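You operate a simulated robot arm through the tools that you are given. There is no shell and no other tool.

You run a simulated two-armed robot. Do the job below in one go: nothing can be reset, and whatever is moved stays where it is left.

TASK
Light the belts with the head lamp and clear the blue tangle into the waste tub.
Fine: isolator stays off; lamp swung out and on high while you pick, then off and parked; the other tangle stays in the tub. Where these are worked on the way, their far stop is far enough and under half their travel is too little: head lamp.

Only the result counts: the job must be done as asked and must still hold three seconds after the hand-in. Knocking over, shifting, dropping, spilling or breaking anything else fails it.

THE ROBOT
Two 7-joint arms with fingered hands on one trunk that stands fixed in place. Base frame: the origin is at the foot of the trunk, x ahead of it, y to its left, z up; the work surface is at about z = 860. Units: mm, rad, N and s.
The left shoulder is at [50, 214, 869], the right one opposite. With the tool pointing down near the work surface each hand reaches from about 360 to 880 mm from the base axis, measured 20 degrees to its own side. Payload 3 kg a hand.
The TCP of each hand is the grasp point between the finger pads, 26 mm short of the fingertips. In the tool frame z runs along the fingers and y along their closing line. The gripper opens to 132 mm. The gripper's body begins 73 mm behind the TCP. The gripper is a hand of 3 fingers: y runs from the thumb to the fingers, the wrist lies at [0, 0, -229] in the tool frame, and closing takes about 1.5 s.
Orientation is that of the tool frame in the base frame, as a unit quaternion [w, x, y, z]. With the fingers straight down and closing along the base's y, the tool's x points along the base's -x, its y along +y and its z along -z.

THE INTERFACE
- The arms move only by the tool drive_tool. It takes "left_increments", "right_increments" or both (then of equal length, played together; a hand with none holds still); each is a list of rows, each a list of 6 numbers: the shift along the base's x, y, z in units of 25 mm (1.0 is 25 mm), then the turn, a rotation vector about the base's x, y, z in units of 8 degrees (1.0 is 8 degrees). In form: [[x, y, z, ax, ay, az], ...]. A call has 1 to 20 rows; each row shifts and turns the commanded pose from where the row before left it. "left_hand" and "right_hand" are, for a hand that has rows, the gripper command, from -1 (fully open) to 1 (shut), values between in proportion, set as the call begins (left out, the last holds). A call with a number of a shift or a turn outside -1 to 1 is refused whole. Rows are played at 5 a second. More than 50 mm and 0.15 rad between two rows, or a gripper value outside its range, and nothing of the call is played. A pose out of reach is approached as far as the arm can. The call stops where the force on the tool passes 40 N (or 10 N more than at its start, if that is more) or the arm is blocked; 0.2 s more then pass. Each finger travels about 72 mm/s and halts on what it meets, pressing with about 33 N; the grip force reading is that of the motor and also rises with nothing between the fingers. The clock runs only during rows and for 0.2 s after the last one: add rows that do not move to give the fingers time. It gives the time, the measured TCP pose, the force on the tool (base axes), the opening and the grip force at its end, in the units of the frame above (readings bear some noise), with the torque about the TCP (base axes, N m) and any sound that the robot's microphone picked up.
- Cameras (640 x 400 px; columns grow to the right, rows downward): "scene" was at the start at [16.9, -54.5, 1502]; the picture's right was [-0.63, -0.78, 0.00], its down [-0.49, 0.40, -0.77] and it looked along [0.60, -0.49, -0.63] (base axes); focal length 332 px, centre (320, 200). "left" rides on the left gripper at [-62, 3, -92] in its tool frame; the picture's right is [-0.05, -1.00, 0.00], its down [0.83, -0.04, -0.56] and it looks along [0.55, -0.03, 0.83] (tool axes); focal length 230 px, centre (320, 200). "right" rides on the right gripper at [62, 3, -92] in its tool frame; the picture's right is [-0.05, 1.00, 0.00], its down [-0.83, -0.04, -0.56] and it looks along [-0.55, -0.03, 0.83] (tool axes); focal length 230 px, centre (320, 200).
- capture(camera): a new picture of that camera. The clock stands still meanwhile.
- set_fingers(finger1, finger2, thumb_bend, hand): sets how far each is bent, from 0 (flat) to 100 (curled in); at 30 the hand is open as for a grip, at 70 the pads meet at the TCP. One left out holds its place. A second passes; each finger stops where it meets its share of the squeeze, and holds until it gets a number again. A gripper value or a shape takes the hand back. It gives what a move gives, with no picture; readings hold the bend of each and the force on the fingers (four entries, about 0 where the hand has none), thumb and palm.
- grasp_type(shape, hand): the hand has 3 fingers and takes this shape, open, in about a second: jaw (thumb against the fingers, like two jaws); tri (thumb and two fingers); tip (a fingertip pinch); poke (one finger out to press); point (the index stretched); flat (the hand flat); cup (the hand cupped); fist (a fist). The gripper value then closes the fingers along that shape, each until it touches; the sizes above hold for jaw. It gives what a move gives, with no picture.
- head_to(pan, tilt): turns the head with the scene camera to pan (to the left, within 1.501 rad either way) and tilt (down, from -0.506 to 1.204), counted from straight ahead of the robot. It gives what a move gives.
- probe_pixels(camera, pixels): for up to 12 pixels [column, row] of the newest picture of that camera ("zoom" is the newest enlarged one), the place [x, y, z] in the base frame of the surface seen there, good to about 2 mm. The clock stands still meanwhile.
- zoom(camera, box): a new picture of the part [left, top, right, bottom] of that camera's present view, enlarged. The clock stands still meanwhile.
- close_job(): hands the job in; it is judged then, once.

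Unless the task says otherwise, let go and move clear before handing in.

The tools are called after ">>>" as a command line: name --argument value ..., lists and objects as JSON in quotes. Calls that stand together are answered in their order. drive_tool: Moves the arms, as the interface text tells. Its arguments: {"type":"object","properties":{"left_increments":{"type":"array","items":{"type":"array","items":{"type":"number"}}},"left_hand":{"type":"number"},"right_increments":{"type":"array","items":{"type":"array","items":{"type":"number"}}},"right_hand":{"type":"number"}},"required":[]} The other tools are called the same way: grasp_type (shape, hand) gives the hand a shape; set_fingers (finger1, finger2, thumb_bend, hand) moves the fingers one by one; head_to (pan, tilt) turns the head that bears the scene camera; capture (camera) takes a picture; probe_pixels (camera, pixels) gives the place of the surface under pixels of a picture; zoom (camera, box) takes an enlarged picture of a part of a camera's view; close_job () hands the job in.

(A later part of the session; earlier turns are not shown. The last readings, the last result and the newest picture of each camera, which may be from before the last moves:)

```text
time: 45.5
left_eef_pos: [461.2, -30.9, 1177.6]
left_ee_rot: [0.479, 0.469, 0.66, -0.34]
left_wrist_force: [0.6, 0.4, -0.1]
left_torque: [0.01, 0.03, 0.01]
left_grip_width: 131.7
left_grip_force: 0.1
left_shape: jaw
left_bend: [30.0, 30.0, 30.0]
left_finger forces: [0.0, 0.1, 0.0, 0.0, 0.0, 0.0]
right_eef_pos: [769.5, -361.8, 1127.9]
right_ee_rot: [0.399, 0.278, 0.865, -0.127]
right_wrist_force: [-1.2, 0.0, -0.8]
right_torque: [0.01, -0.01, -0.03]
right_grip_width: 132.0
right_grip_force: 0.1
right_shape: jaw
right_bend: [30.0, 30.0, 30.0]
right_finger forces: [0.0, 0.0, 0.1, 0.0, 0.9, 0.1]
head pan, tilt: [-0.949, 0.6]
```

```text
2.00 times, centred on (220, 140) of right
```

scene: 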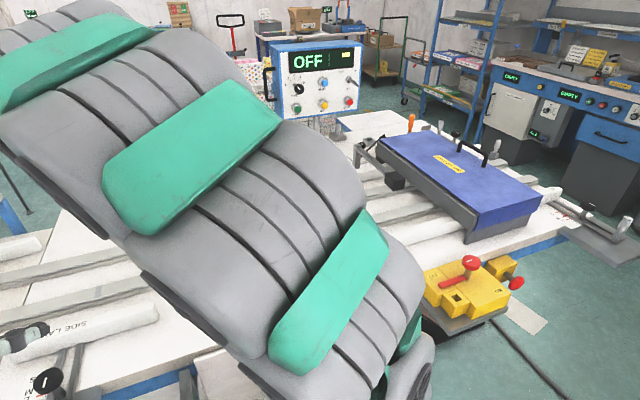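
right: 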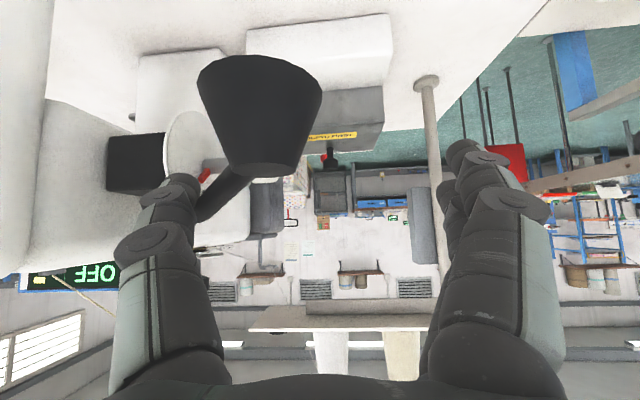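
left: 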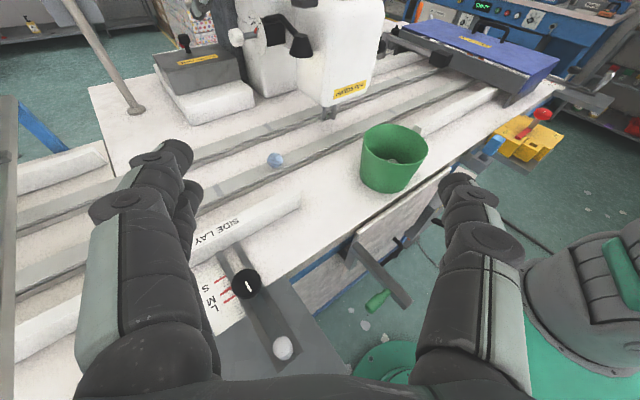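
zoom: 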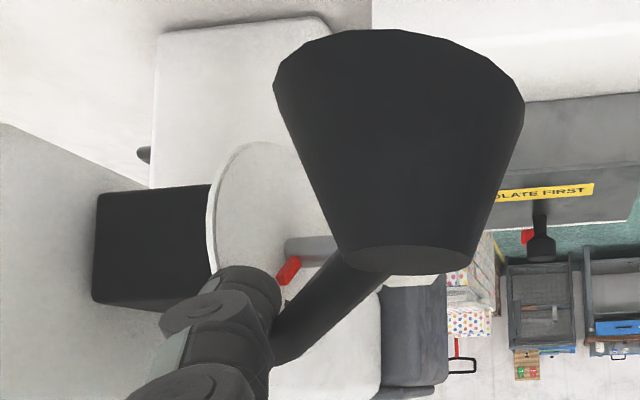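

The lamp has turned about 55° from its parked line and still moves freely. I'll push further along the arc, keeping the thumb off the dial disc.

>>> drive_tool --right_increments '[[0.312, 0.054, 0, 0, 0, 0], [0.312, 0.054, 0, 0, 0, 0], [0.312, 0.054, 0, 0, 0, 0], [0, 0, 0, 0, 0, 0]]'

>>> zoom --camera "right" --box '[100, 40, 340, 240]'

>>> zoom --camera "left" --box '[190, 0, 330, 90]'

```text
time: 46.5
left_eef_pos: [463.3, -31.0, 1177.8]
left_ee_rot: [0.479, 0.468, 0.661, -0.339]
left_wrist_force: [-0.3, -0.5, 0.1]
left_torque: [-0.01, 0.01, 0.03]
left_grip_width: 131.8
left_grip_force: 0.0
left_shape: jaw
left_bend: [30.0, 30.0, 30.0]
left_finger forces: [0.0, 0.0, 0.0, 0.0, 0.1, 0.1]
right_eef_pos: [794.0, -357.7, 1127.3]
right_ee_rot: [0.4, 0.277, 0.865, -0.127]
right_wrist_force: [-1.1, -0.6, -1.7]
right_torque: [0.07, -0.05, -0.04]
right_grip_width: 132.1
right_grip_force: 0.1
right_shape: jaw
right_bend: [30.0, 30.0, 29.0]
right_finger forces: [0.0, 0.1, 0.0, 0.0, 1.5, 0.1]
head pan, tilt: [-0.949, 0.6]
```

```text
2.00 times, centred on (220, 140) of right
```

zoom: 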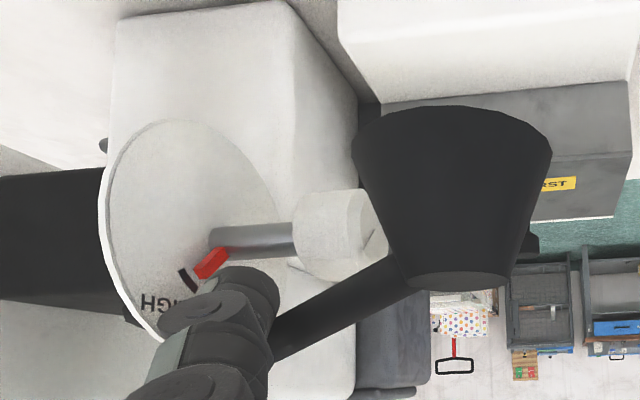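

```text
4.44 times, centred on (260, 45) of left
```

zoom: 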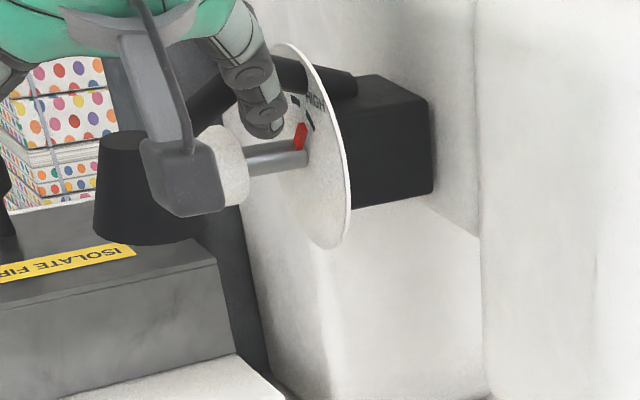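

The cone has passed out beyond the knob, still with only about 1.5 N. I'll probe its position again.

>>> probe_pixels --camera "zoom" --pixels '[[150, 180], [120, 230], [190, 160], [225, 90]]'

>>> capture --camera "right"

>>> probe_pixels --camera "right" --pixels '[[325, 110], [285, 110], [370, 115], [325, 180], [305, 178], [280, 188], [260, 197], [245, 207], [330, 160], [265, 155]]'

```text
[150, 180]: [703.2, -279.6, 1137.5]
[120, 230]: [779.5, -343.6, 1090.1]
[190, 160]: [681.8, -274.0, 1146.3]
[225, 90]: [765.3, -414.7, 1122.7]
```

```text
taken
```

right: 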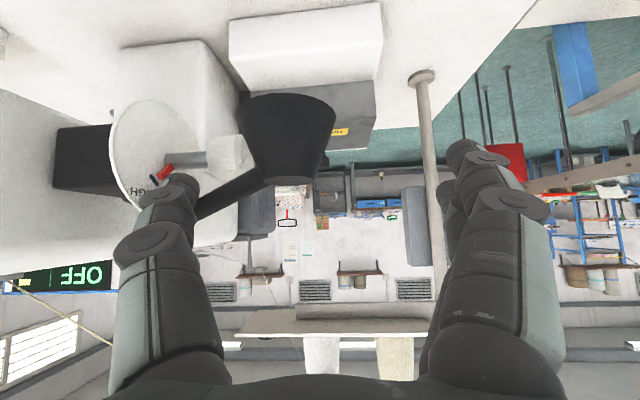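

```text
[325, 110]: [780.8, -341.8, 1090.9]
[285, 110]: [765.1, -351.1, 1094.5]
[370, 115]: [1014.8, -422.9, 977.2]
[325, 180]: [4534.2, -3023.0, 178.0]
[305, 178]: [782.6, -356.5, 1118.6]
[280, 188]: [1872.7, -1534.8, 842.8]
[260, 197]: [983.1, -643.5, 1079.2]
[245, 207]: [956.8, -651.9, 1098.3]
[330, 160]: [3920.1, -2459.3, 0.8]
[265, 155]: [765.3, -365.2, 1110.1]
```

The fit puts the lamp's pivot about 150 mm from the cone and the swing at about 63° so far. I'll raise the thumb 10 mm to stay clear of the knob top and keep pushing to the stop.

>>> drive_tool --right_increments '[[0.05, 0.07, 0.25, 0, 0, 0], [0.2, 0.05, 0.2, 0, 0, 0], [0.321, -0.031, 0, 0, 0, 0], [0.321, -0.031, 0, 0, 0, 0], [0, 0, 0, 0, 0, 0]]'

>>> capture --camera "right"

>>> zoom --camera "left" --box '[170, 0, 310, 90]'

```text
time: 47.4
left_eef_pos: [463.3, -30.8, 1178.3]
left_ee_rot: [0.48, 0.468, 0.661, -0.339]
left_wrist_force: [-0.5, -0.2, 0.4]
left_torque: [-0.03, -0.01, -0.01]
left_grip_width: 131.8
left_grip_force: 0.1
left_shape: jaw
left_bend: [30.0, 30.0, 30.0]
left_finger forces: [0.1, 0.0, 0.0, 0.0, 0.0, 0.0]
right_eef_pos: [810.4, -352.2, 1137.5]
right_ee_rot: [0.397, 0.279, 0.865, -0.125]
right_wrist_force: [-20.8, 18.2, 1.4]
right_torque: [0.1, 0.24, -2.28]
right_grip_width: 131.9
right_grip_force: 0.1
right_shape: jaw
right_bend: [30.0, 30.0, 26.0]
right_finger forces: [0.1, 0.0, 0.0, 0.0, 26.3, 0.0]
head pan, tilt: [-0.949, 0.6]
stopped in row 4 (right hand): the force on the tool passed its limit at 48 N (the readings are from after the stop); the commanded pose is now the measured one
```

```text
taken
```

right: 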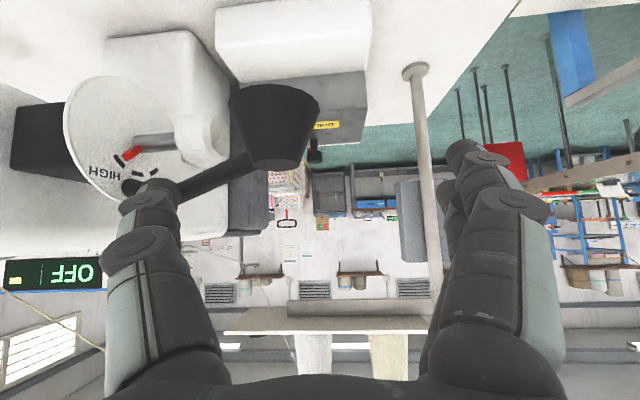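

```text
4.44 times, centred on (240, 45) of left
```

zoom: 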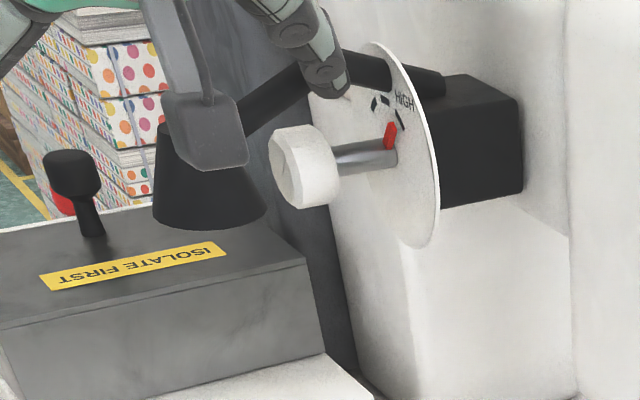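

The push met a firm stop (thumb 26 N, tool force straight back), so the lamp is fully out. I'll ease off and draw the hand back and up clear of the lamp.

>>> drive_tool --right_increments '[[-0.26, 0.185, 0.05, 0, 0, 0], [-0.4, 0.28, 0.35, 0, 0, 0], [-0.598, 0.422, 0.624, 0, 0, 0], [-0.598, 0.422, 0.624, 0, 0, 0], [-0.598, 0.422, 0.624, 0, 0, 0], [-0.598, 0.422, 0.624, 0, 0, 0], [0, 0, 0, 0, 0, 0]]'

>>> capture --camera "right"

>>> capture --camera "left"

>>> zoom --camera "left" --box '[170, 0, 310, 90]'

```text
time: 49.0
left_eef_pos: [463.2, -30.7, 1178.0]
left_ee_rot: [0.479, 0.468, 0.66, -0.339]
left_wrist_force: [0.8, 0.3, -0.6]
left_torque: [0.02, -0.02, 0.01]
left_grip_width: 131.8
left_grip_force: 0.1
left_shape: jaw
left_bend: [30.0, 30.0, 30.0]
left_finger forces: [0.1, 0.0, 0.1, 0.1, 0.0, 0.0]
right_eef_pos: [735.9, -298.7, 1210.5]
right_ee_rot: [0.397, 0.278, 0.866, -0.124]
right_wrist_force: [-0.2, -0.1, 0.5]
right_torque: [-0.02, -0.01, 0.0]
right_grip_width: 132.1
right_grip_force: 0.1
right_shape: jaw
right_bend: [30.0, 30.0, 30.0]
right_finger forces: [0.0, 0.0, 0.0, 0.0, 0.0, 0.0]
head pan, tilt: [-0.949, 0.6]
```

```text
taken
```

right: 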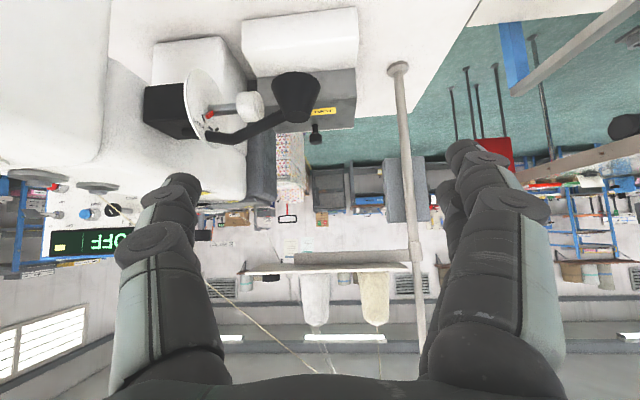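

```text
taken
```

left: 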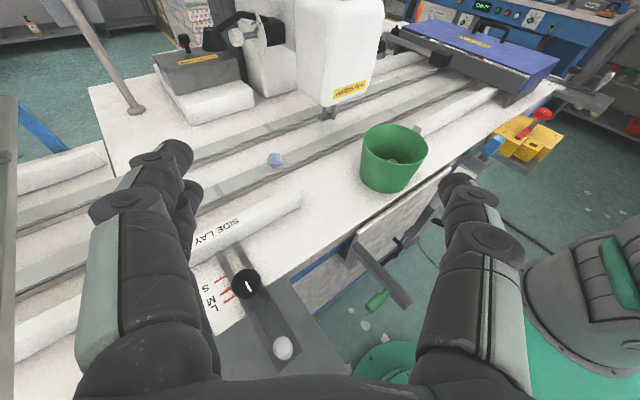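

```text
4.44 times, centred on (240, 45) of left
```

zoom: 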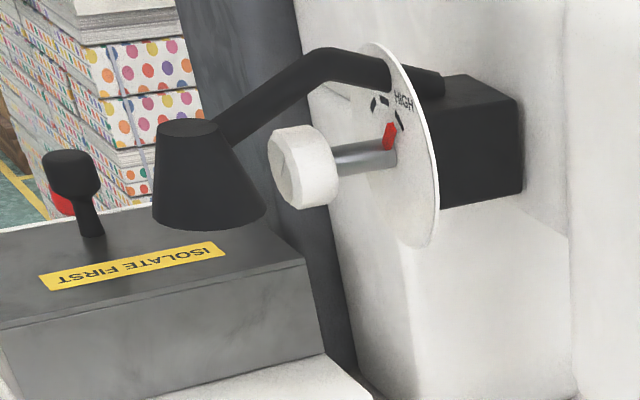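

The lamp stays out with the dial still on HIGH. Next the tangle: I'll zoom on it and the tub to get exact places.

>>> zoom --camera "left" --box '[235, 130, 315, 190]'

>>> probe_pixels --camera "zoom" --pixels '[[320, 150], [320, 180], [285, 200], [360, 200], [320, 210], [320, 240], [320, 255], [300, 170], [345, 170], [250, 260], [400, 250], [320, 290]]'

>>> zoom --camera "left" --box '[345, 110, 445, 210]'

>>> probe_pixels --camera "left" --pixels '[[361, 150], [428, 145], [392, 124], [395, 163], [392, 160], [375, 135], [412, 130], [380, 190], [410, 175], [390, 155], [398, 160], [364, 138]]'

```text
6.67 times, centred on (275, 160) of left
```

zoom: 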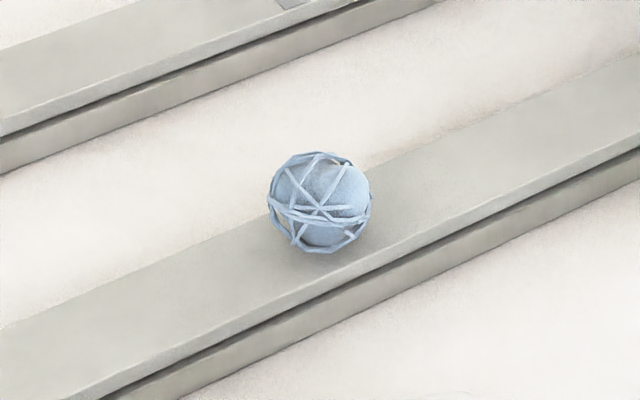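

```text
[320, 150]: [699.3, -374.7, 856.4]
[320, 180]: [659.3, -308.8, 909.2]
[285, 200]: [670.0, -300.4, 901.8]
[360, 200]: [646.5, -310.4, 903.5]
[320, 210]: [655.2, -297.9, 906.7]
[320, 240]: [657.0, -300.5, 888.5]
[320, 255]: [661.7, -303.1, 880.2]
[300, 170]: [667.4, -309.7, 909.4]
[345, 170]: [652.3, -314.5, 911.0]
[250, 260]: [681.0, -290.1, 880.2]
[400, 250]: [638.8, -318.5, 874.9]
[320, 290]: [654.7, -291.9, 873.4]
```

```text
4.00 times, centred on (395, 160) of left
```

zoom: 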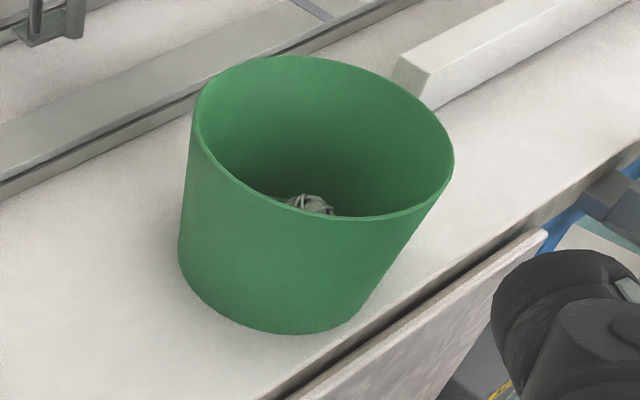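

```text
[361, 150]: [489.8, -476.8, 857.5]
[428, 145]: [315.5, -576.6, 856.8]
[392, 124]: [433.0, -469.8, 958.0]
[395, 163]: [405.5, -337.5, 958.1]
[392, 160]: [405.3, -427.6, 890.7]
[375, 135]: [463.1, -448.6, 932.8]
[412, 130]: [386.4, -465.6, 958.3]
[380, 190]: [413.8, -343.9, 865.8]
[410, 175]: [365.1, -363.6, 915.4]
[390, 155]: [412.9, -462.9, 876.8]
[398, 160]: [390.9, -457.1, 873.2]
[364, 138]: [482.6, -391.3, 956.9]
```

The tangle is a ball about 35 mm across centred near (661,-310,896) on the belt, whose surface is at z=880. I'll bring the right hand upright above it.

>>> drive_tool --right_increments '[[-0.3, -0.047, -0.8, 0.357, 0.506, 0], [-0.3, -0.047, -0.8, 0.357, 0.506, 0], [-0.3, -0.047, -0.8, 0.357, 0.506, 0], [-0.3, -0.047, -0.8, 0.357, 0.506, 0], [-0.3, -0.047, -0.8, 0.357, 0.506, 0], [-0.3, -0.047, -0.8, 0.357, 0.506, 0], [-0.3, -0.047, -0.8, 0.357, 0.506, 0], [-0.3, -0.047, -0.8, 0.357, 0.506, 0], [-0.3, -0.047, -0.8, 0.357, 0.506, 0], [-0.3, -0.047, -0.8, 0.357, 0.506, 0], [0, 0, 0, 0, 0, 0]]'

>>> capture --camera "right"

>>> capture --camera "left"

```text
time: 51.4
left_eef_pos: [463.3, -30.5, 1177.2]
left_ee_rot: [0.479, 0.469, 0.66, -0.34]
left_wrist_force: [0.9, -0.1, -0.8]
left_torque: [0.01, 0.0, 0.02]
left_grip_width: 132.0
left_grip_force: 0.1
left_shape: jaw
left_bend: [30.0, 30.0, 30.0]
left_finger forces: [0.0, 0.1, 0.0, 0.0, 0.0, 0.1]
right_eef_pos: [659.4, -312.8, 1010.5]
right_ee_rot: [-0.002, 0.306, 0.952, 0.001]
right_wrist_force: [-0.1, -0.7, -0.2]
right_torque: [0.01, -0.01, 0.02]
right_grip_width: 132.0
right_grip_force: 0.1
right_shape: jaw
right_bend: [30.0, 30.0, 30.0]
right_finger forces: [0.0, 0.0, 0.0, 0.0, 0.0, 0.0]
head pan, tilt: [-0.949, 0.6]
```

```text
taken
```

right: 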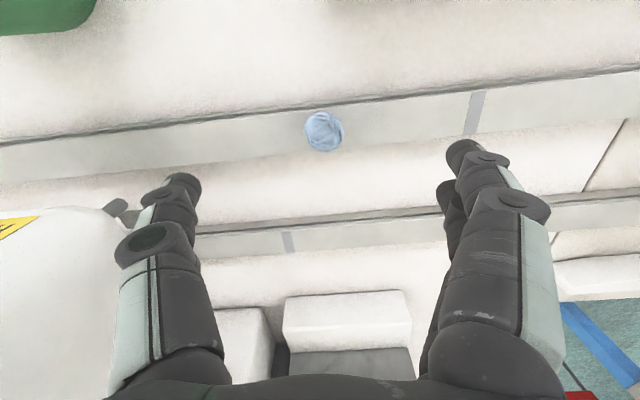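

```text
taken
```

left: 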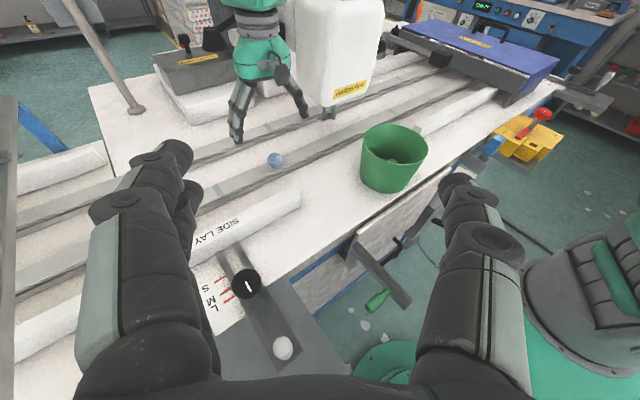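

The ball sits at (323,130) in the right view, which puts it directly under the hand within 2 mm. I'll descend with the hand open.

>>> drive_tool --right_increments '[[0.024, 0.072, -0.8, 0, 0, 0], [0, 0, -0.8, 0, 0, 0], [0, 0, -0.8, 0, 0, 0], [0, 0, -0.8, 0, 0, 0], [0, 0, -0.6, 0, 0, 0], [0, 0, 0, 0, 0, 0]]'

>>> capture --camera "right"

>>> zoom --camera "left" --box '[215, 80, 335, 180]'

```text
time: 52.8
left_eef_pos: [463.1, -30.6, 1178.2]
left_ee_rot: [0.479, 0.468, 0.661, -0.338]
left_wrist_force: [-1.5, -0.1, 0.4]
left_torque: [-0.04, 0.01, 0.0]
left_grip_width: 131.9
left_grip_force: 0.0
left_shape: jaw
left_bend: [30.0, 30.0, 30.0]
left_finger forces: [0.1, 0.1, 0.0, 0.0, 0.0, 0.0]
right_eef_pos: [660.7, -310.1, 915.1]
right_ee_rot: [-0.002, 0.307, 0.952, 0.001]
right_wrist_force: [-0.5, 0.5, 0.5]
right_torque: [0.03, -0.05, 0.0]
right_grip_width: 132.2
right_grip_force: 0.1
right_shape: jaw
right_bend: [30.0, 30.0, 30.0]
right_finger forces: [0.0, 0.1, 0.0, 0.0, 0.0, 0.0]
head pan, tilt: [-0.949, 0.6]
```

```text
taken
```

right: 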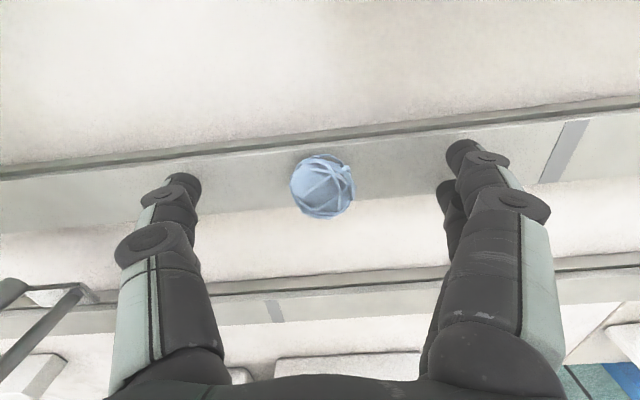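

```text
4.00 times, centred on (275, 130) of left
```

zoom: 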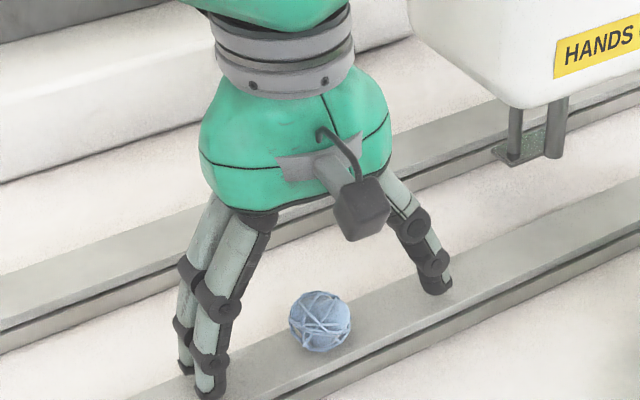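

The ball is centred between the open fingers at (323,187). I'll lower 4 mm more and close on it.

>>> drive_tool --right_increments '[[0, 0, -0.18, 0, 0, 0], [0, 0, 0, 0, 0, 0]]'

>>> drive_tool --right_increments '[[0, 0, 0, 0, 0, 0], [0, 0, 0, 0, 0, 0], [0, 0, 0, 0, 0, 0], [0, 0, 0, 0, 0, 0], [0, 0, 0, 0, 0, 0], [0, 0, 0, 0, 0, 0], [0, 0, 0, 0, 0, 0], [0, 0, 0, 0, 0, 0]]' --right_hand 1

>>> capture --camera "right"

>>> zoom --camera "left" --box '[215, 80, 335, 180]'

```text
time: 53.4
left_eef_pos: [463.5, -31.3, 1178.2]
left_ee_rot: [0.48, 0.467, 0.661, -0.339]
left_wrist_force: [0.0, -0.5, -0.4]
left_torque: [0.02, 0.01, -0.01]
left_grip_width: 132.0
left_grip_force: 0.0
left_shape: jaw
left_bend: [30.0, 30.0, 30.0]
left_finger forces: [0.0, 0.0, 0.1, 0.1, 0.0, 0.1]
right_eef_pos: [659.7, -309.1, 910.5]
right_ee_rot: [-0.002, 0.307, 0.952, 0.0]
right_wrist_force: [-0.6, -0.4, 0.4]
right_torque: [0.04, 0.04, 0.0]
right_grip_width: 132.0
right_grip_force: 0.0
right_shape: jaw
right_bend: [30.0, 30.0, 30.0]
right_finger forces: [0.1, 0.0, 0.1, 0.1, 0.0, 0.0]
head pan, tilt: [-0.949, 0.6]
```

```text
time: 55.2
left_eef_pos: [463.2, -30.3, 1177.4]
left_ee_rot: [0.479, 0.468, 0.661, -0.339]
left_wrist_force: [-0.4, 0.5, 0.3]
left_torque: [0.01, 0.01, 0.01]
left_grip_width: 131.9
left_grip_force: 0.1
left_shape: jaw
left_bend: [30.0, 30.0, 30.0]
left_finger forces: [0.1, 0.0, 0.0, 0.0, 0.1, 0.0]
right_eef_pos: [661.6, -310.5, 910.8]
right_ee_rot: [-0.003, 0.306, 0.952, 0.0]
right_wrist_force: [0.1, 0.1, -0.8]
right_torque: [-0.03, -0.03, -0.02]
right_grip_width: 23.7
right_grip_force: 33.3
right_shape: jaw
right_bend: [73.0, 73.0, 70.0]
right_finger forces: [15.0, 15.2, 0.1, 0.0, 29.7, 0.0]
head pan, tilt: [-0.949, 0.6]
```

```text
taken
```

right: 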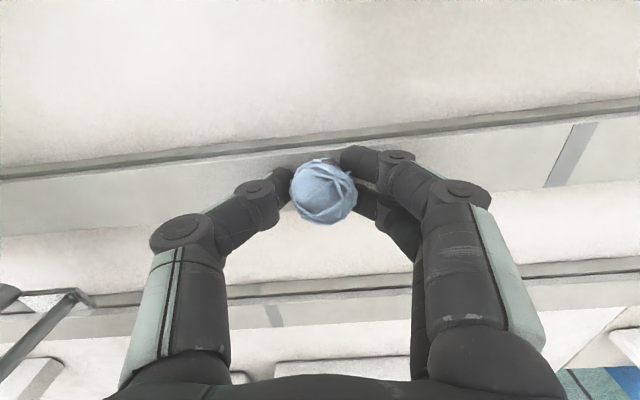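

```text
4.00 times, centred on (275, 130) of left
```

zoom: 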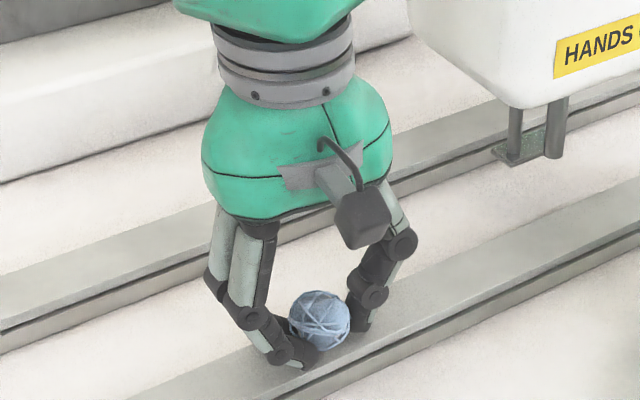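

The fingers hold the ball with even force (15+15 against 30 N). I'll lift it straight up.

>>> drive_tool --right_increments '[[0, 0, 0.5, 0, 0, 0], [0, 0, 0.8, 0, 0, 0], [0, 0, 0.8, 0, 0, 0], [0, 0, 0.8, 0, 0, 0], [0, 0, 0.8, 0, 0, 0], [0, 0, 0.8, 0, 0, 0], [0, 0, 0, 0, 0, 0]]'

>>> capture --camera "right"

>>> zoom --camera "left" --box '[190, 0, 330, 110]'

```text
time: 56.8
left_eef_pos: [463.0, -29.9, 1178.7]
left_ee_rot: [0.479, 0.468, 0.66, -0.339]
left_wrist_force: [-0.2, -0.2, 0.7]
left_torque: [0.01, 0.01, -0.03]
left_grip_width: 131.8
left_grip_force: 0.1
left_shape: jaw
left_bend: [30.0, 30.0, 30.0]
left_finger forces: [0.0, 0.1, 0.1, 0.1, 0.0, 0.1]
right_eef_pos: [660.0, -311.1, 1023.6]
right_ee_rot: [-0.001, 0.306, 0.952, 0.001]
right_wrist_force: [0.2, -0.1, -0.4]
right_torque: [0.02, 0.03, 0.02]
right_grip_width: 24.1
right_grip_force: 32.8
right_shape: jaw
right_bend: [73.0, 73.0, 70.0]
right_finger forces: [15.3, 15.5, 0.1, 0.0, 29.8, 0.0]
head pan, tilt: [-0.949, 0.6]
```

```text
taken
```

right: 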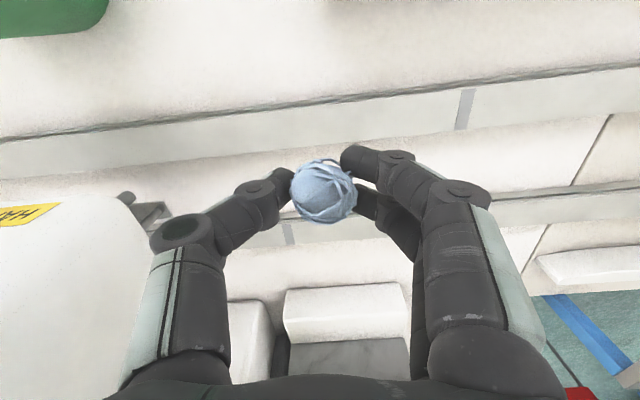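

```text
3.64 times, centred on (260, 55) of left
```

zoom: 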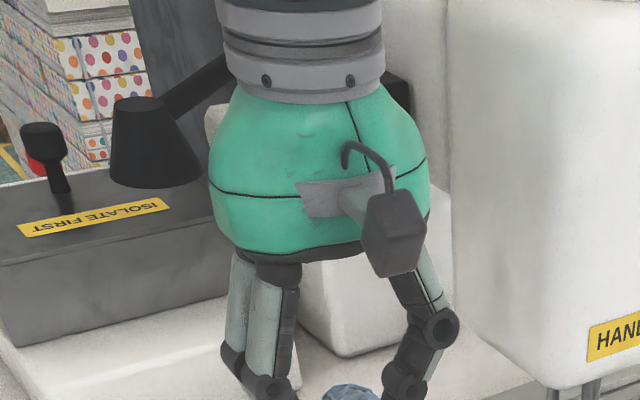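

The ball is held off the belt and the lamp is still out at (155,145) in the zoom. I'll carry it back from the head and then across over the tub, whose centre fits at about (418,-405).

>>> drive_tool --right_increments '[[-0.635, 0.187, 0.21, 0, 0, 0], [-0.635, 0.187, 0.21, 0, 0, 0], [-0.635, 0.187, 0.21, 0, 0, 0], [-0.635, 0.187, 0.21, 0, 0, 0], [-0.635, 0.187, 0.21, 0, 0, 0], [-0.788, -0.542, 0, 0, 0, 0], [-0.788, -0.542, 0, 0, 0, 0], [-0.788, -0.542, 0, 0, 0, 0], [-0.788, -0.542, 0, 0, 0, 0], [-0.788, -0.542, 0, 0, 0, 0], [-0.788, -0.542, 0, 0, 0, 0], [-0.788, -0.542, 0, 0, 0, 0], [-0.788, -0.542, 0, 0, 0, 0], [0, 0, 0, 0, 0, 0]]'

>>> capture --camera "right"

>>> capture --camera "left"

```text
time: 59.8
left_eef_pos: [462.5, -30.5, 1176.7]
left_ee_rot: [0.48, 0.467, 0.661, -0.338]
left_wrist_force: [-0.1, -0.4, -0.1]
left_torque: [0.01, -0.04, -0.02]
left_grip_width: 131.7
left_grip_force: 0.0
left_shape: jaw
left_bend: [30.0, 30.0, 30.0]
left_finger forces: [0.0, 0.1, 0.0, 0.0, 0.0, 0.0]
right_eef_pos: [422.8, -396.4, 1048.5]
right_ee_rot: [-0.002, 0.307, 0.952, 0.0]
right_wrist_force: [0.1, -0.3, -0.3]
right_torque: [0.04, -0.01, 0.01]
right_grip_width: 23.8
right_grip_force: 32.9
right_shape: jaw
right_bend: [73.0, 73.0, 70.0]
right_finger forces: [15.8, 15.9, 0.0, 0.0, 29.7, 0.0]
head pan, tilt: [-0.949, 0.6]
```

```text
taken
```

right: 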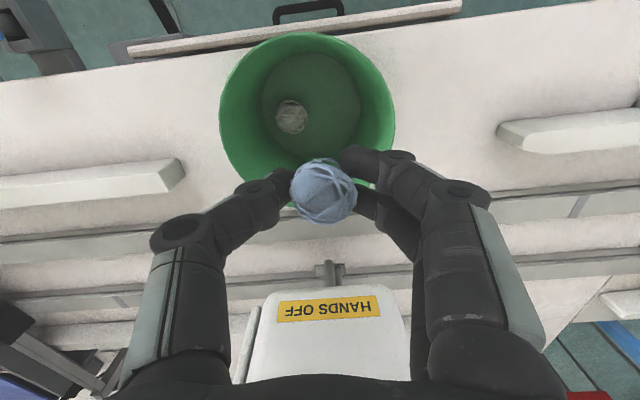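

```text
taken
```

left: 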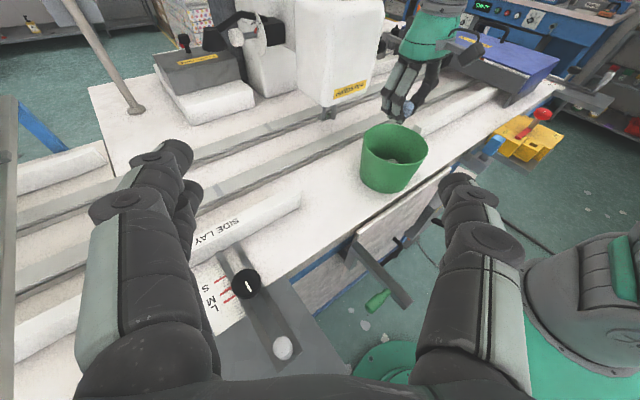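

The ball hangs near the tub's far rim in the right view, so I'll re-measure the rim from here before lowering.

>>> probe_pixels --camera "right" --pixels '[[223, 115], [392, 115], [308, 36], [250, 55], [366, 55], [240, 165], [291, 112], [291, 118], [310, 80], [335, 140], [383, 160], [275, 120]]'

>>> zoom --camera "right" --box '[200, 10, 420, 230]'

```text
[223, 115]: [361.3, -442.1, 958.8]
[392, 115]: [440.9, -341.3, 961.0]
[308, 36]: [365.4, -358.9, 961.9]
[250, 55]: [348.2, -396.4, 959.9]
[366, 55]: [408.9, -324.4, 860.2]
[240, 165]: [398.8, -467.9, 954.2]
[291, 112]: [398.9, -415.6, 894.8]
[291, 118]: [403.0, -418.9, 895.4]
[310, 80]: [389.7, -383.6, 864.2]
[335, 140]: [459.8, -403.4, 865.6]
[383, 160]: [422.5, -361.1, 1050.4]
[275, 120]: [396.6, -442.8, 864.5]
```

```text
1.82 times, centred on (310, 120) of right
```

zoom: 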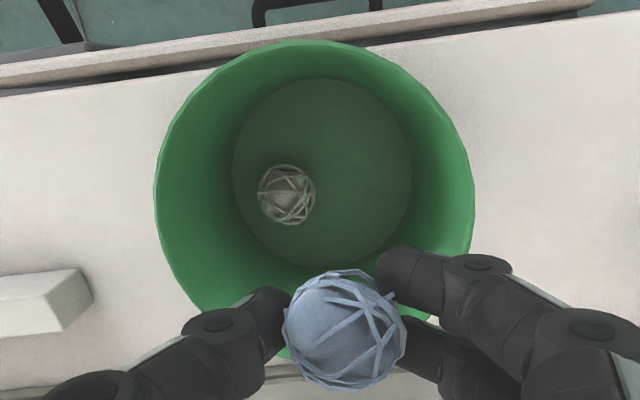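

The rim fits a circle centred at (416,-404), radius 67 mm, so the ball is over the tub, offset from the grey tangle at (402,-418). I'll lower it to just inside the rim.

>>> drive_tool --right_increments '[[0, 0, -0.8, 0, 0, 0], [0, 0, -0.8, 0, 0, 0], [0, 0, -0.8, 0, 0, 0], [0, 0, -0.8, 0, 0, 0], [0, 0, -0.8, 0, 0, 0], [0, 0, 0, 0, 0, 0]]'

>>> capture --camera "right"

>>> zoom --camera "left" --box '[345, 60, 465, 210]'

```text
time: 61.2
left_eef_pos: [463.4, -31.0, 1177.2]
left_ee_rot: [0.479, 0.468, 0.661, -0.339]
left_wrist_force: [0.3, 0.8, -0.1]
left_torque: [0.0, 0.01, 0.02]
left_grip_width: 132.0
left_grip_force: 0.1
left_shape: jaw
left_bend: [30.0, 30.0, 30.0]
left_finger forces: [0.1, 0.0, 0.0, 0.0, 0.1, 0.0]
right_eef_pos: [423.0, -396.2, 947.9]
right_ee_rot: [-0.002, 0.307, 0.952, -0.001]
right_wrist_force: [-1.0, -0.1, -0.4]
right_torque: [-0.01, 0.0, -0.01]
right_grip_width: 23.7
right_grip_force: 33.1
right_shape: jaw
right_bend: [73.0, 73.0, 70.0]
right_finger forces: [15.7, 16.8, 0.0, 0.1, 30.0, 0.0]
head pan, tilt: [-0.949, 0.6]
```

```text
taken
```

right: 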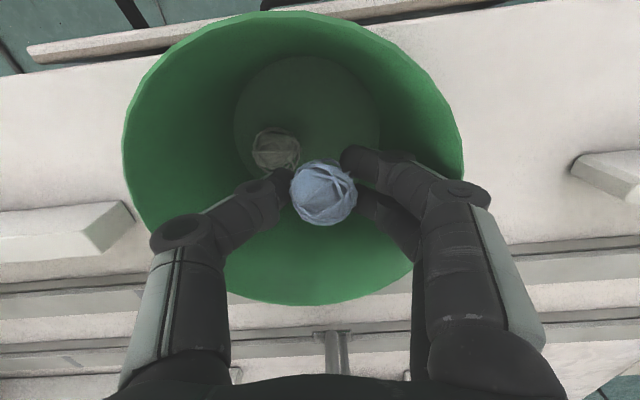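

```text
2.67 times, centred on (405, 135) of left
```

zoom: 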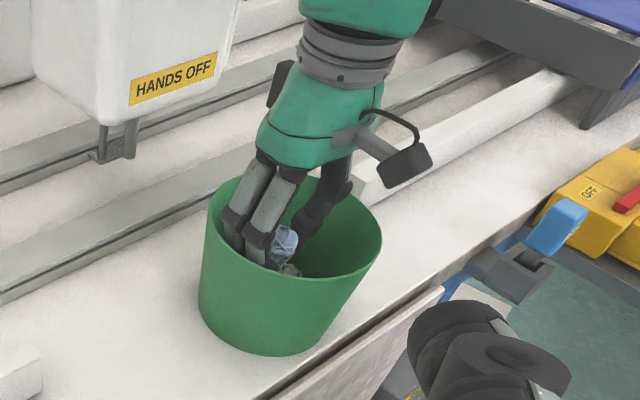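

The ball is inside the tub with no contact on the rim. I'll open only partway so the fingers stay clear of the tub wall.

>>> drive_tool --right_increments '[[0, 0, 0, 0, 0, 0], [0, 0, 0, 0, 0, 0], [0, 0, 0, 0, 0, 0], [0, 0, 0, 0, 0, 0]]' --right_hand 0.3

>>> capture --camera "right"

```text
time: 62.2
left_eef_pos: [462.4, -31.1, 1176.2]
left_ee_rot: [0.48, 0.467, 0.661, -0.338]
left_wrist_force: [-0.4, 1.0, -0.7]
left_torque: [0.0, -0.03, 0.06]
left_grip_width: 131.7
left_grip_force: 0.1
left_shape: jaw
left_bend: [30.0, 30.0, 30.0]
left_finger forces: [0.0, 0.0, 0.0, 0.0, 0.0, 0.0]
right_eef_pos: [423.9, -395.8, 949.6]
right_ee_rot: [-0.003, 0.307, 0.952, 0.0]
right_wrist_force: [0.6, -0.5, 0.6]
right_torque: [0.04, -0.03, 0.02]
right_grip_width: 45.6
right_grip_force: 0.1
right_shape: jaw
right_bend: [74.0, 74.0, 70.0]
right_finger forces: [0.0, 0.6, 0.0, 0.0, 0.0, 0.0]
head pan, tilt: [-0.949, 0.6]
```

```text
taken
```

right: 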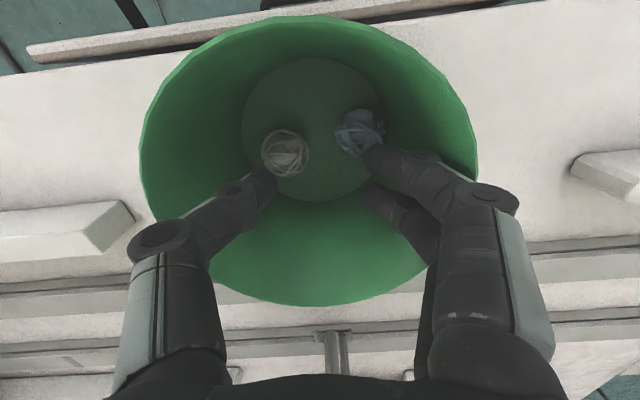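

The blue ball has dropped onto the tub floor at (360,132) beside the grey one, but the tub appears to have shifted slightly between pictures (rim from 122–463 to 140–478). I'll measure the rim before moving.

>>> probe_pixels --camera "right" --pixels '[[141, 130], [475, 130], [310, 18], [220, 45], [400, 45], [165, 220], [320, 300], [250, 285], [390, 290], [360, 130], [285, 150], [440, 80]]'

>>> zoom --camera "left" --box '[345, 60, 465, 210]'

```text
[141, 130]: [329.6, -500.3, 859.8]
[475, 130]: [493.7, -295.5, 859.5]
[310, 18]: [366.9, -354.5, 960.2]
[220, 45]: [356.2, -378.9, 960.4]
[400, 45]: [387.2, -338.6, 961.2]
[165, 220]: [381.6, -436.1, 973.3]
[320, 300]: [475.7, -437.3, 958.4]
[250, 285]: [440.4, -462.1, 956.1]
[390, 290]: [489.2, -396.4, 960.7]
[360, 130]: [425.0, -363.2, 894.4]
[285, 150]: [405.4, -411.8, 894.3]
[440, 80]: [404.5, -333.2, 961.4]
```

```text
2.67 times, centred on (405, 135) of left
```

zoom: 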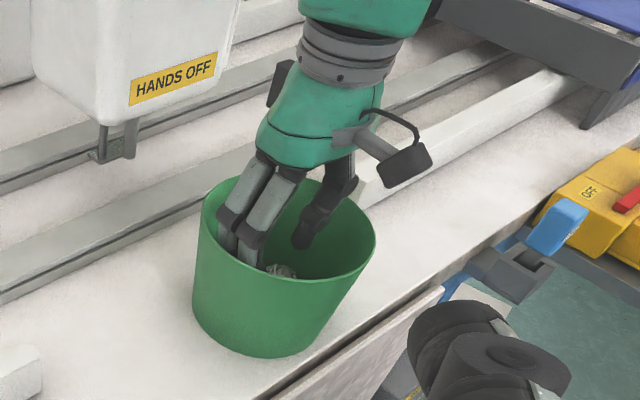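

The rim centre is now about (421,-397), roughly 8 mm along the finger direction from where it was, so a finger nudged the tub while opening. I'll ease it back gently with the thumb from inside, in 2 mm steps while watching the force.

>>> drive_tool --right_increments '[[-0.0466, -0.065, 0, 0, 0, 0], [-0.0466, -0.065, 0, 0, 0, 0], [-0.0466, -0.065, 0, 0, 0, 0], [0, 0, 0, 0, 0, 0]]'

>>> capture --camera "right"

```text
time: 63.2
left_eef_pos: [462.3, -30.3, 1178.2]
left_ee_rot: [0.48, 0.468, 0.661, -0.339]
left_wrist_force: [0.0, -0.6, -0.6]
left_torque: [-0.05, -0.04, 0.04]
left_grip_width: 132.0
left_grip_force: 0.1
left_shape: jaw
left_bend: [30.0, 30.0, 30.0]
left_finger forces: [0.0, 0.1, 0.0, 0.1, 0.0, 0.1]
right_eef_pos: [419.2, -401.5, 949.2]
right_ee_rot: [-0.003, 0.306, 0.952, 0.0]
right_wrist_force: [0.2, 0.8, 0.3]
right_torque: [0.02, -0.01, 0.01]
right_grip_width: 45.6
right_grip_force: 0.1
right_shape: jaw
right_bend: [74.0, 74.0, 70.0]
right_finger forces: [0.0, 0.0, 0.0, 0.1, 0.0, 0.0]
head pan, tilt: [-0.949, 0.6]
```

```text
taken
```

right: 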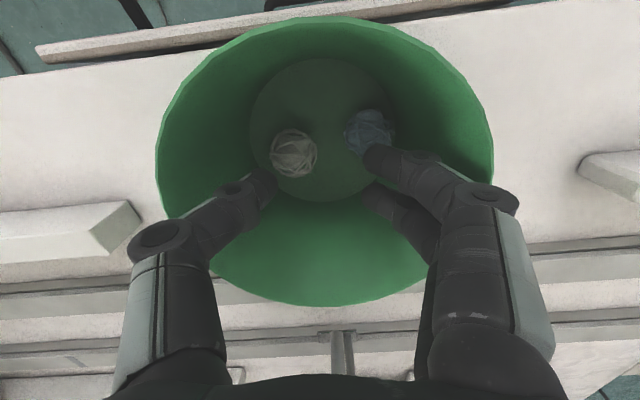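

No contact yet; the tub is unmoved and the balls rest apart. I'll continue in 2 mm steps until the thumb touches.

>>> drive_tool --right_increments '[[-0.0466, -0.065, 0, 0, 0, 0], [-0.0466, -0.065, 0, 0, 0, 0], [-0.0466, -0.065, 0, 0, 0, 0], [0, 0, 0, 0, 0, 0]]'

>>> capture --camera "right"

```text
time: 64.2
left_eef_pos: [462.5, -31.2, 1177.3]
left_ee_rot: [0.48, 0.468, 0.66, -0.339]
left_wrist_force: [0.8, -0.1, 0.5]
left_torque: [0.0, 0.0, -0.04]
left_grip_width: 131.9
left_grip_force: 0.1
left_shape: jaw
left_bend: [30.0, 30.0, 30.0]
left_finger forces: [0.0, 0.0, 0.0, 0.0, 0.1, 0.0]
right_eef_pos: [415.9, -405.1, 949.9]
right_ee_rot: [-0.003, 0.308, 0.952, 0.0]
right_wrist_force: [0.5, -0.3, 0.2]
right_torque: [0.0, -0.04, -0.01]
right_grip_width: 45.6
right_grip_force: 0.1
right_shape: jaw
right_bend: [74.0, 74.0, 70.0]
right_finger forces: [0.1, 0.0, 0.1, 0.0, 0.0, 0.0]
head pan, tilt: [-0.949, 0.6]
```

```text
taken
```

right: 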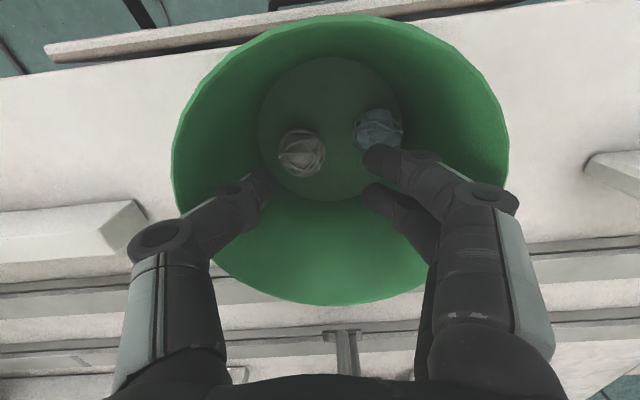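

Still no contact. A few more small steps towards the wall.

>>> drive_tool --right_increments '[[-0.0466, -0.065, 0, 0, 0, 0], [-0.0466, -0.065, 0, 0, 0, 0], [-0.0466, -0.065, 0, 0, 0, 0], [0, 0, 0, 0, 0, 0]]'

>>> capture --camera "right"

```text
time: 65.2
left_eef_pos: [462.6, -30.3, 1178.0]
left_ee_rot: [0.479, 0.468, 0.66, -0.339]
left_wrist_force: [0.7, 0.1, 0.0]
left_torque: [-0.01, 0.01, -0.02]
left_grip_width: 131.9
left_grip_force: 0.1
left_shape: jaw
left_bend: [30.0, 30.0, 30.0]
left_finger forces: [0.0, 0.1, 0.0, 0.0, 0.1, 0.0]
right_eef_pos: [412.8, -411.5, 949.3]
right_ee_rot: [-0.003, 0.307, 0.952, 0.001]
right_wrist_force: [0.8, 1.1, 0.8]
right_torque: [-0.01, 0.03, 0.01]
right_grip_width: 45.7
right_grip_force: 0.0
right_shape: jaw
right_bend: [74.0, 74.0, 70.0]
right_finger forces: [0.0, 0.0, 0.0, 0.0, 0.8, 0.1]
head pan, tilt: [-0.949, 0.6]
```

```text
taken
```

right: 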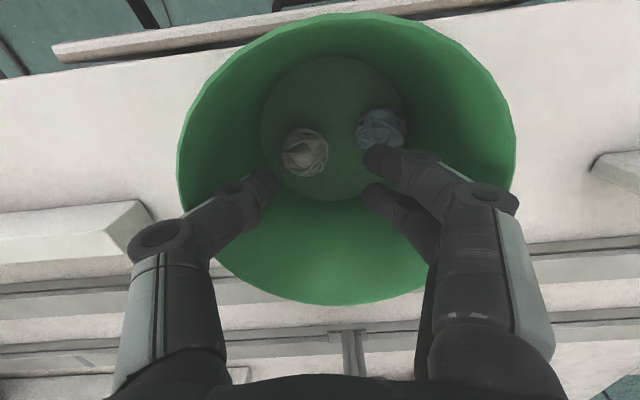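

The thumb now reads 0.8 N and the tub has begun to slide back. I'll go 4 mm more and measure the rim.

>>> drive_tool --right_increments '[[-0.0466, -0.065, 0, 0, 0, 0], [-0.0466, -0.065, 0, 0, 0, 0], [0, 0, 0, 0, 0, 0]]'

>>> capture --camera "right"

>>> probe_pixels --camera "right" --pixels '[[345, 16], [260, 42], [440, 42], [222, 75], [480, 80], [280, 290], [350, 302], [420, 285], [200, 100], [500, 110], [187, 180], [300, 25]]'

```text
time: 66.0
left_eef_pos: [463.3, -29.8, 1178.9]
left_ee_rot: [0.48, 0.467, 0.661, -0.339]
left_wrist_force: [0.3, 0.4, -0.2]
left_torque: [0.0, 0.04, 0.03]
left_grip_width: 132.0
left_grip_force: 0.1
left_shape: jaw
left_bend: [30.0, 30.0, 30.0]
left_finger forces: [0.1, 0.0, 0.0, 0.0, 0.0, 0.0]
right_eef_pos: [410.1, -413.3, 949.0]
right_ee_rot: [-0.002, 0.307, 0.952, 0.0]
right_wrist_force: [0.8, 0.5, -0.1]
right_torque: [-0.01, 0.02, 0.01]
right_grip_width: 45.6
right_grip_force: 0.1
right_shape: jaw
right_bend: [74.0, 74.0, 70.0]
right_finger forces: [0.0, 0.0, 0.0, 0.0, 0.7, 0.0]
head pan, tilt: [-0.949, 0.6]
```

```text
taken
```

right: 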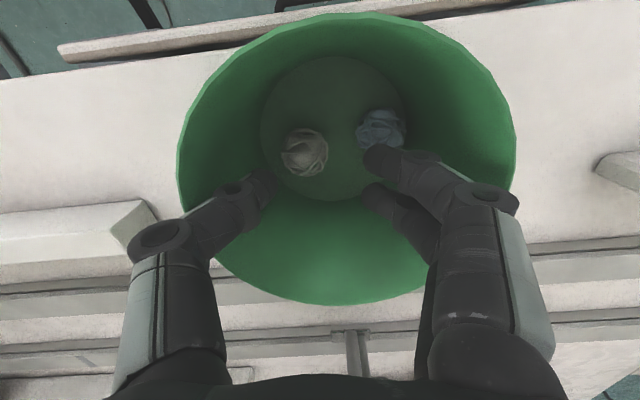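

```text
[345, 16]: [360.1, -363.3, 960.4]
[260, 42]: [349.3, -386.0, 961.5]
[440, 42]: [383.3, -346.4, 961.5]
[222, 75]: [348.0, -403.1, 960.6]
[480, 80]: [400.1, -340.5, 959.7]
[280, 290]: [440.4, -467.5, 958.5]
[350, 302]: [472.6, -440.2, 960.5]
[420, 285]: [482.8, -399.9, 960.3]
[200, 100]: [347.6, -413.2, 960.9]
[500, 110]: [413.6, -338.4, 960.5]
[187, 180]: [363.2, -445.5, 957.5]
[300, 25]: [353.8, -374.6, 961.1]
```

The rim centre is back at about (415,-405), within a millimetre or so of its start. I'll centre the hand in the tub and lift straight out.

>>> drive_tool --right_increments '[[0.05, 0.07, 0, 0, 0, 0], [0.05, 0.07, 0, 0, 0, 0], [0.05, 0.07, 0, 0, 0, 0], [0, 0, 0.5, 0, 0, 0], [0, 0, 0.8, 0, 0, 0], [0, 0, 0.8, 0, 0, 0], [0, 0, 0.8, 0, 0, 0], [0, 0, 0.8, 0, 0, 0], [0, 0, 0.8, 0, 0, 0], [0, 0, 0.8, 0, 0, 0], [0, 0, 0, 0, 0, 0]]'

>>> capture --camera "right"

>>> capture --camera "left"

```text
time: 68.4
left_eef_pos: [462.5, -30.6, 1177.7]
left_ee_rot: [0.479, 0.468, 0.66, -0.339]
left_wrist_force: [-0.1, 0.2, 0.1]
left_torque: [-0.01, 0.0, -0.02]
left_grip_width: 131.7
left_grip_force: 0.1
left_shape: jaw
left_bend: [30.0, 30.0, 30.0]
left_finger forces: [0.1, 0.0, 0.0, 0.1, 0.0, 0.0]
right_eef_pos: [412.6, -408.3, 1081.4]
right_ee_rot: [-0.003, 0.307, 0.952, 0.0]
right_wrist_force: [0.1, 0.4, 0.5]
right_torque: [-0.02, -0.01, 0.0]
right_grip_width: 45.8
right_grip_force: 0.0
right_shape: jaw
right_bend: [74.0, 74.0, 70.0]
right_finger forces: [0.1, 0.0, 0.0, 0.0, 0.1, 0.1]
head pan, tilt: [-0.949, 0.6]
```

```text
taken
```

right: 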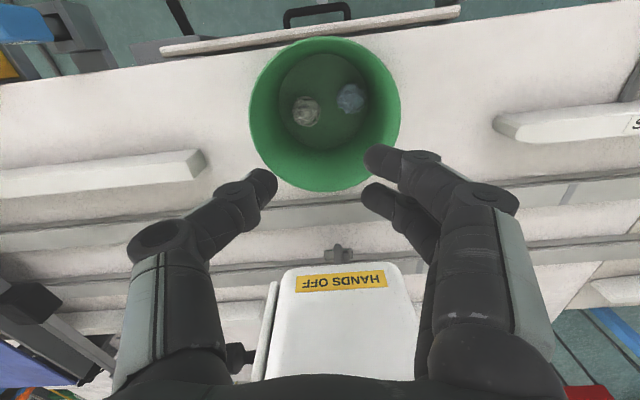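

```text
taken
```

left: 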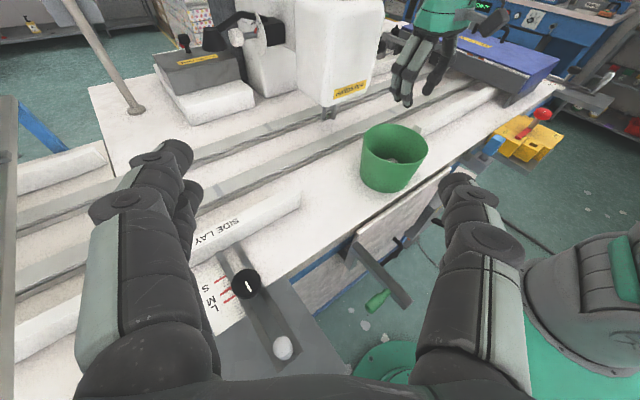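

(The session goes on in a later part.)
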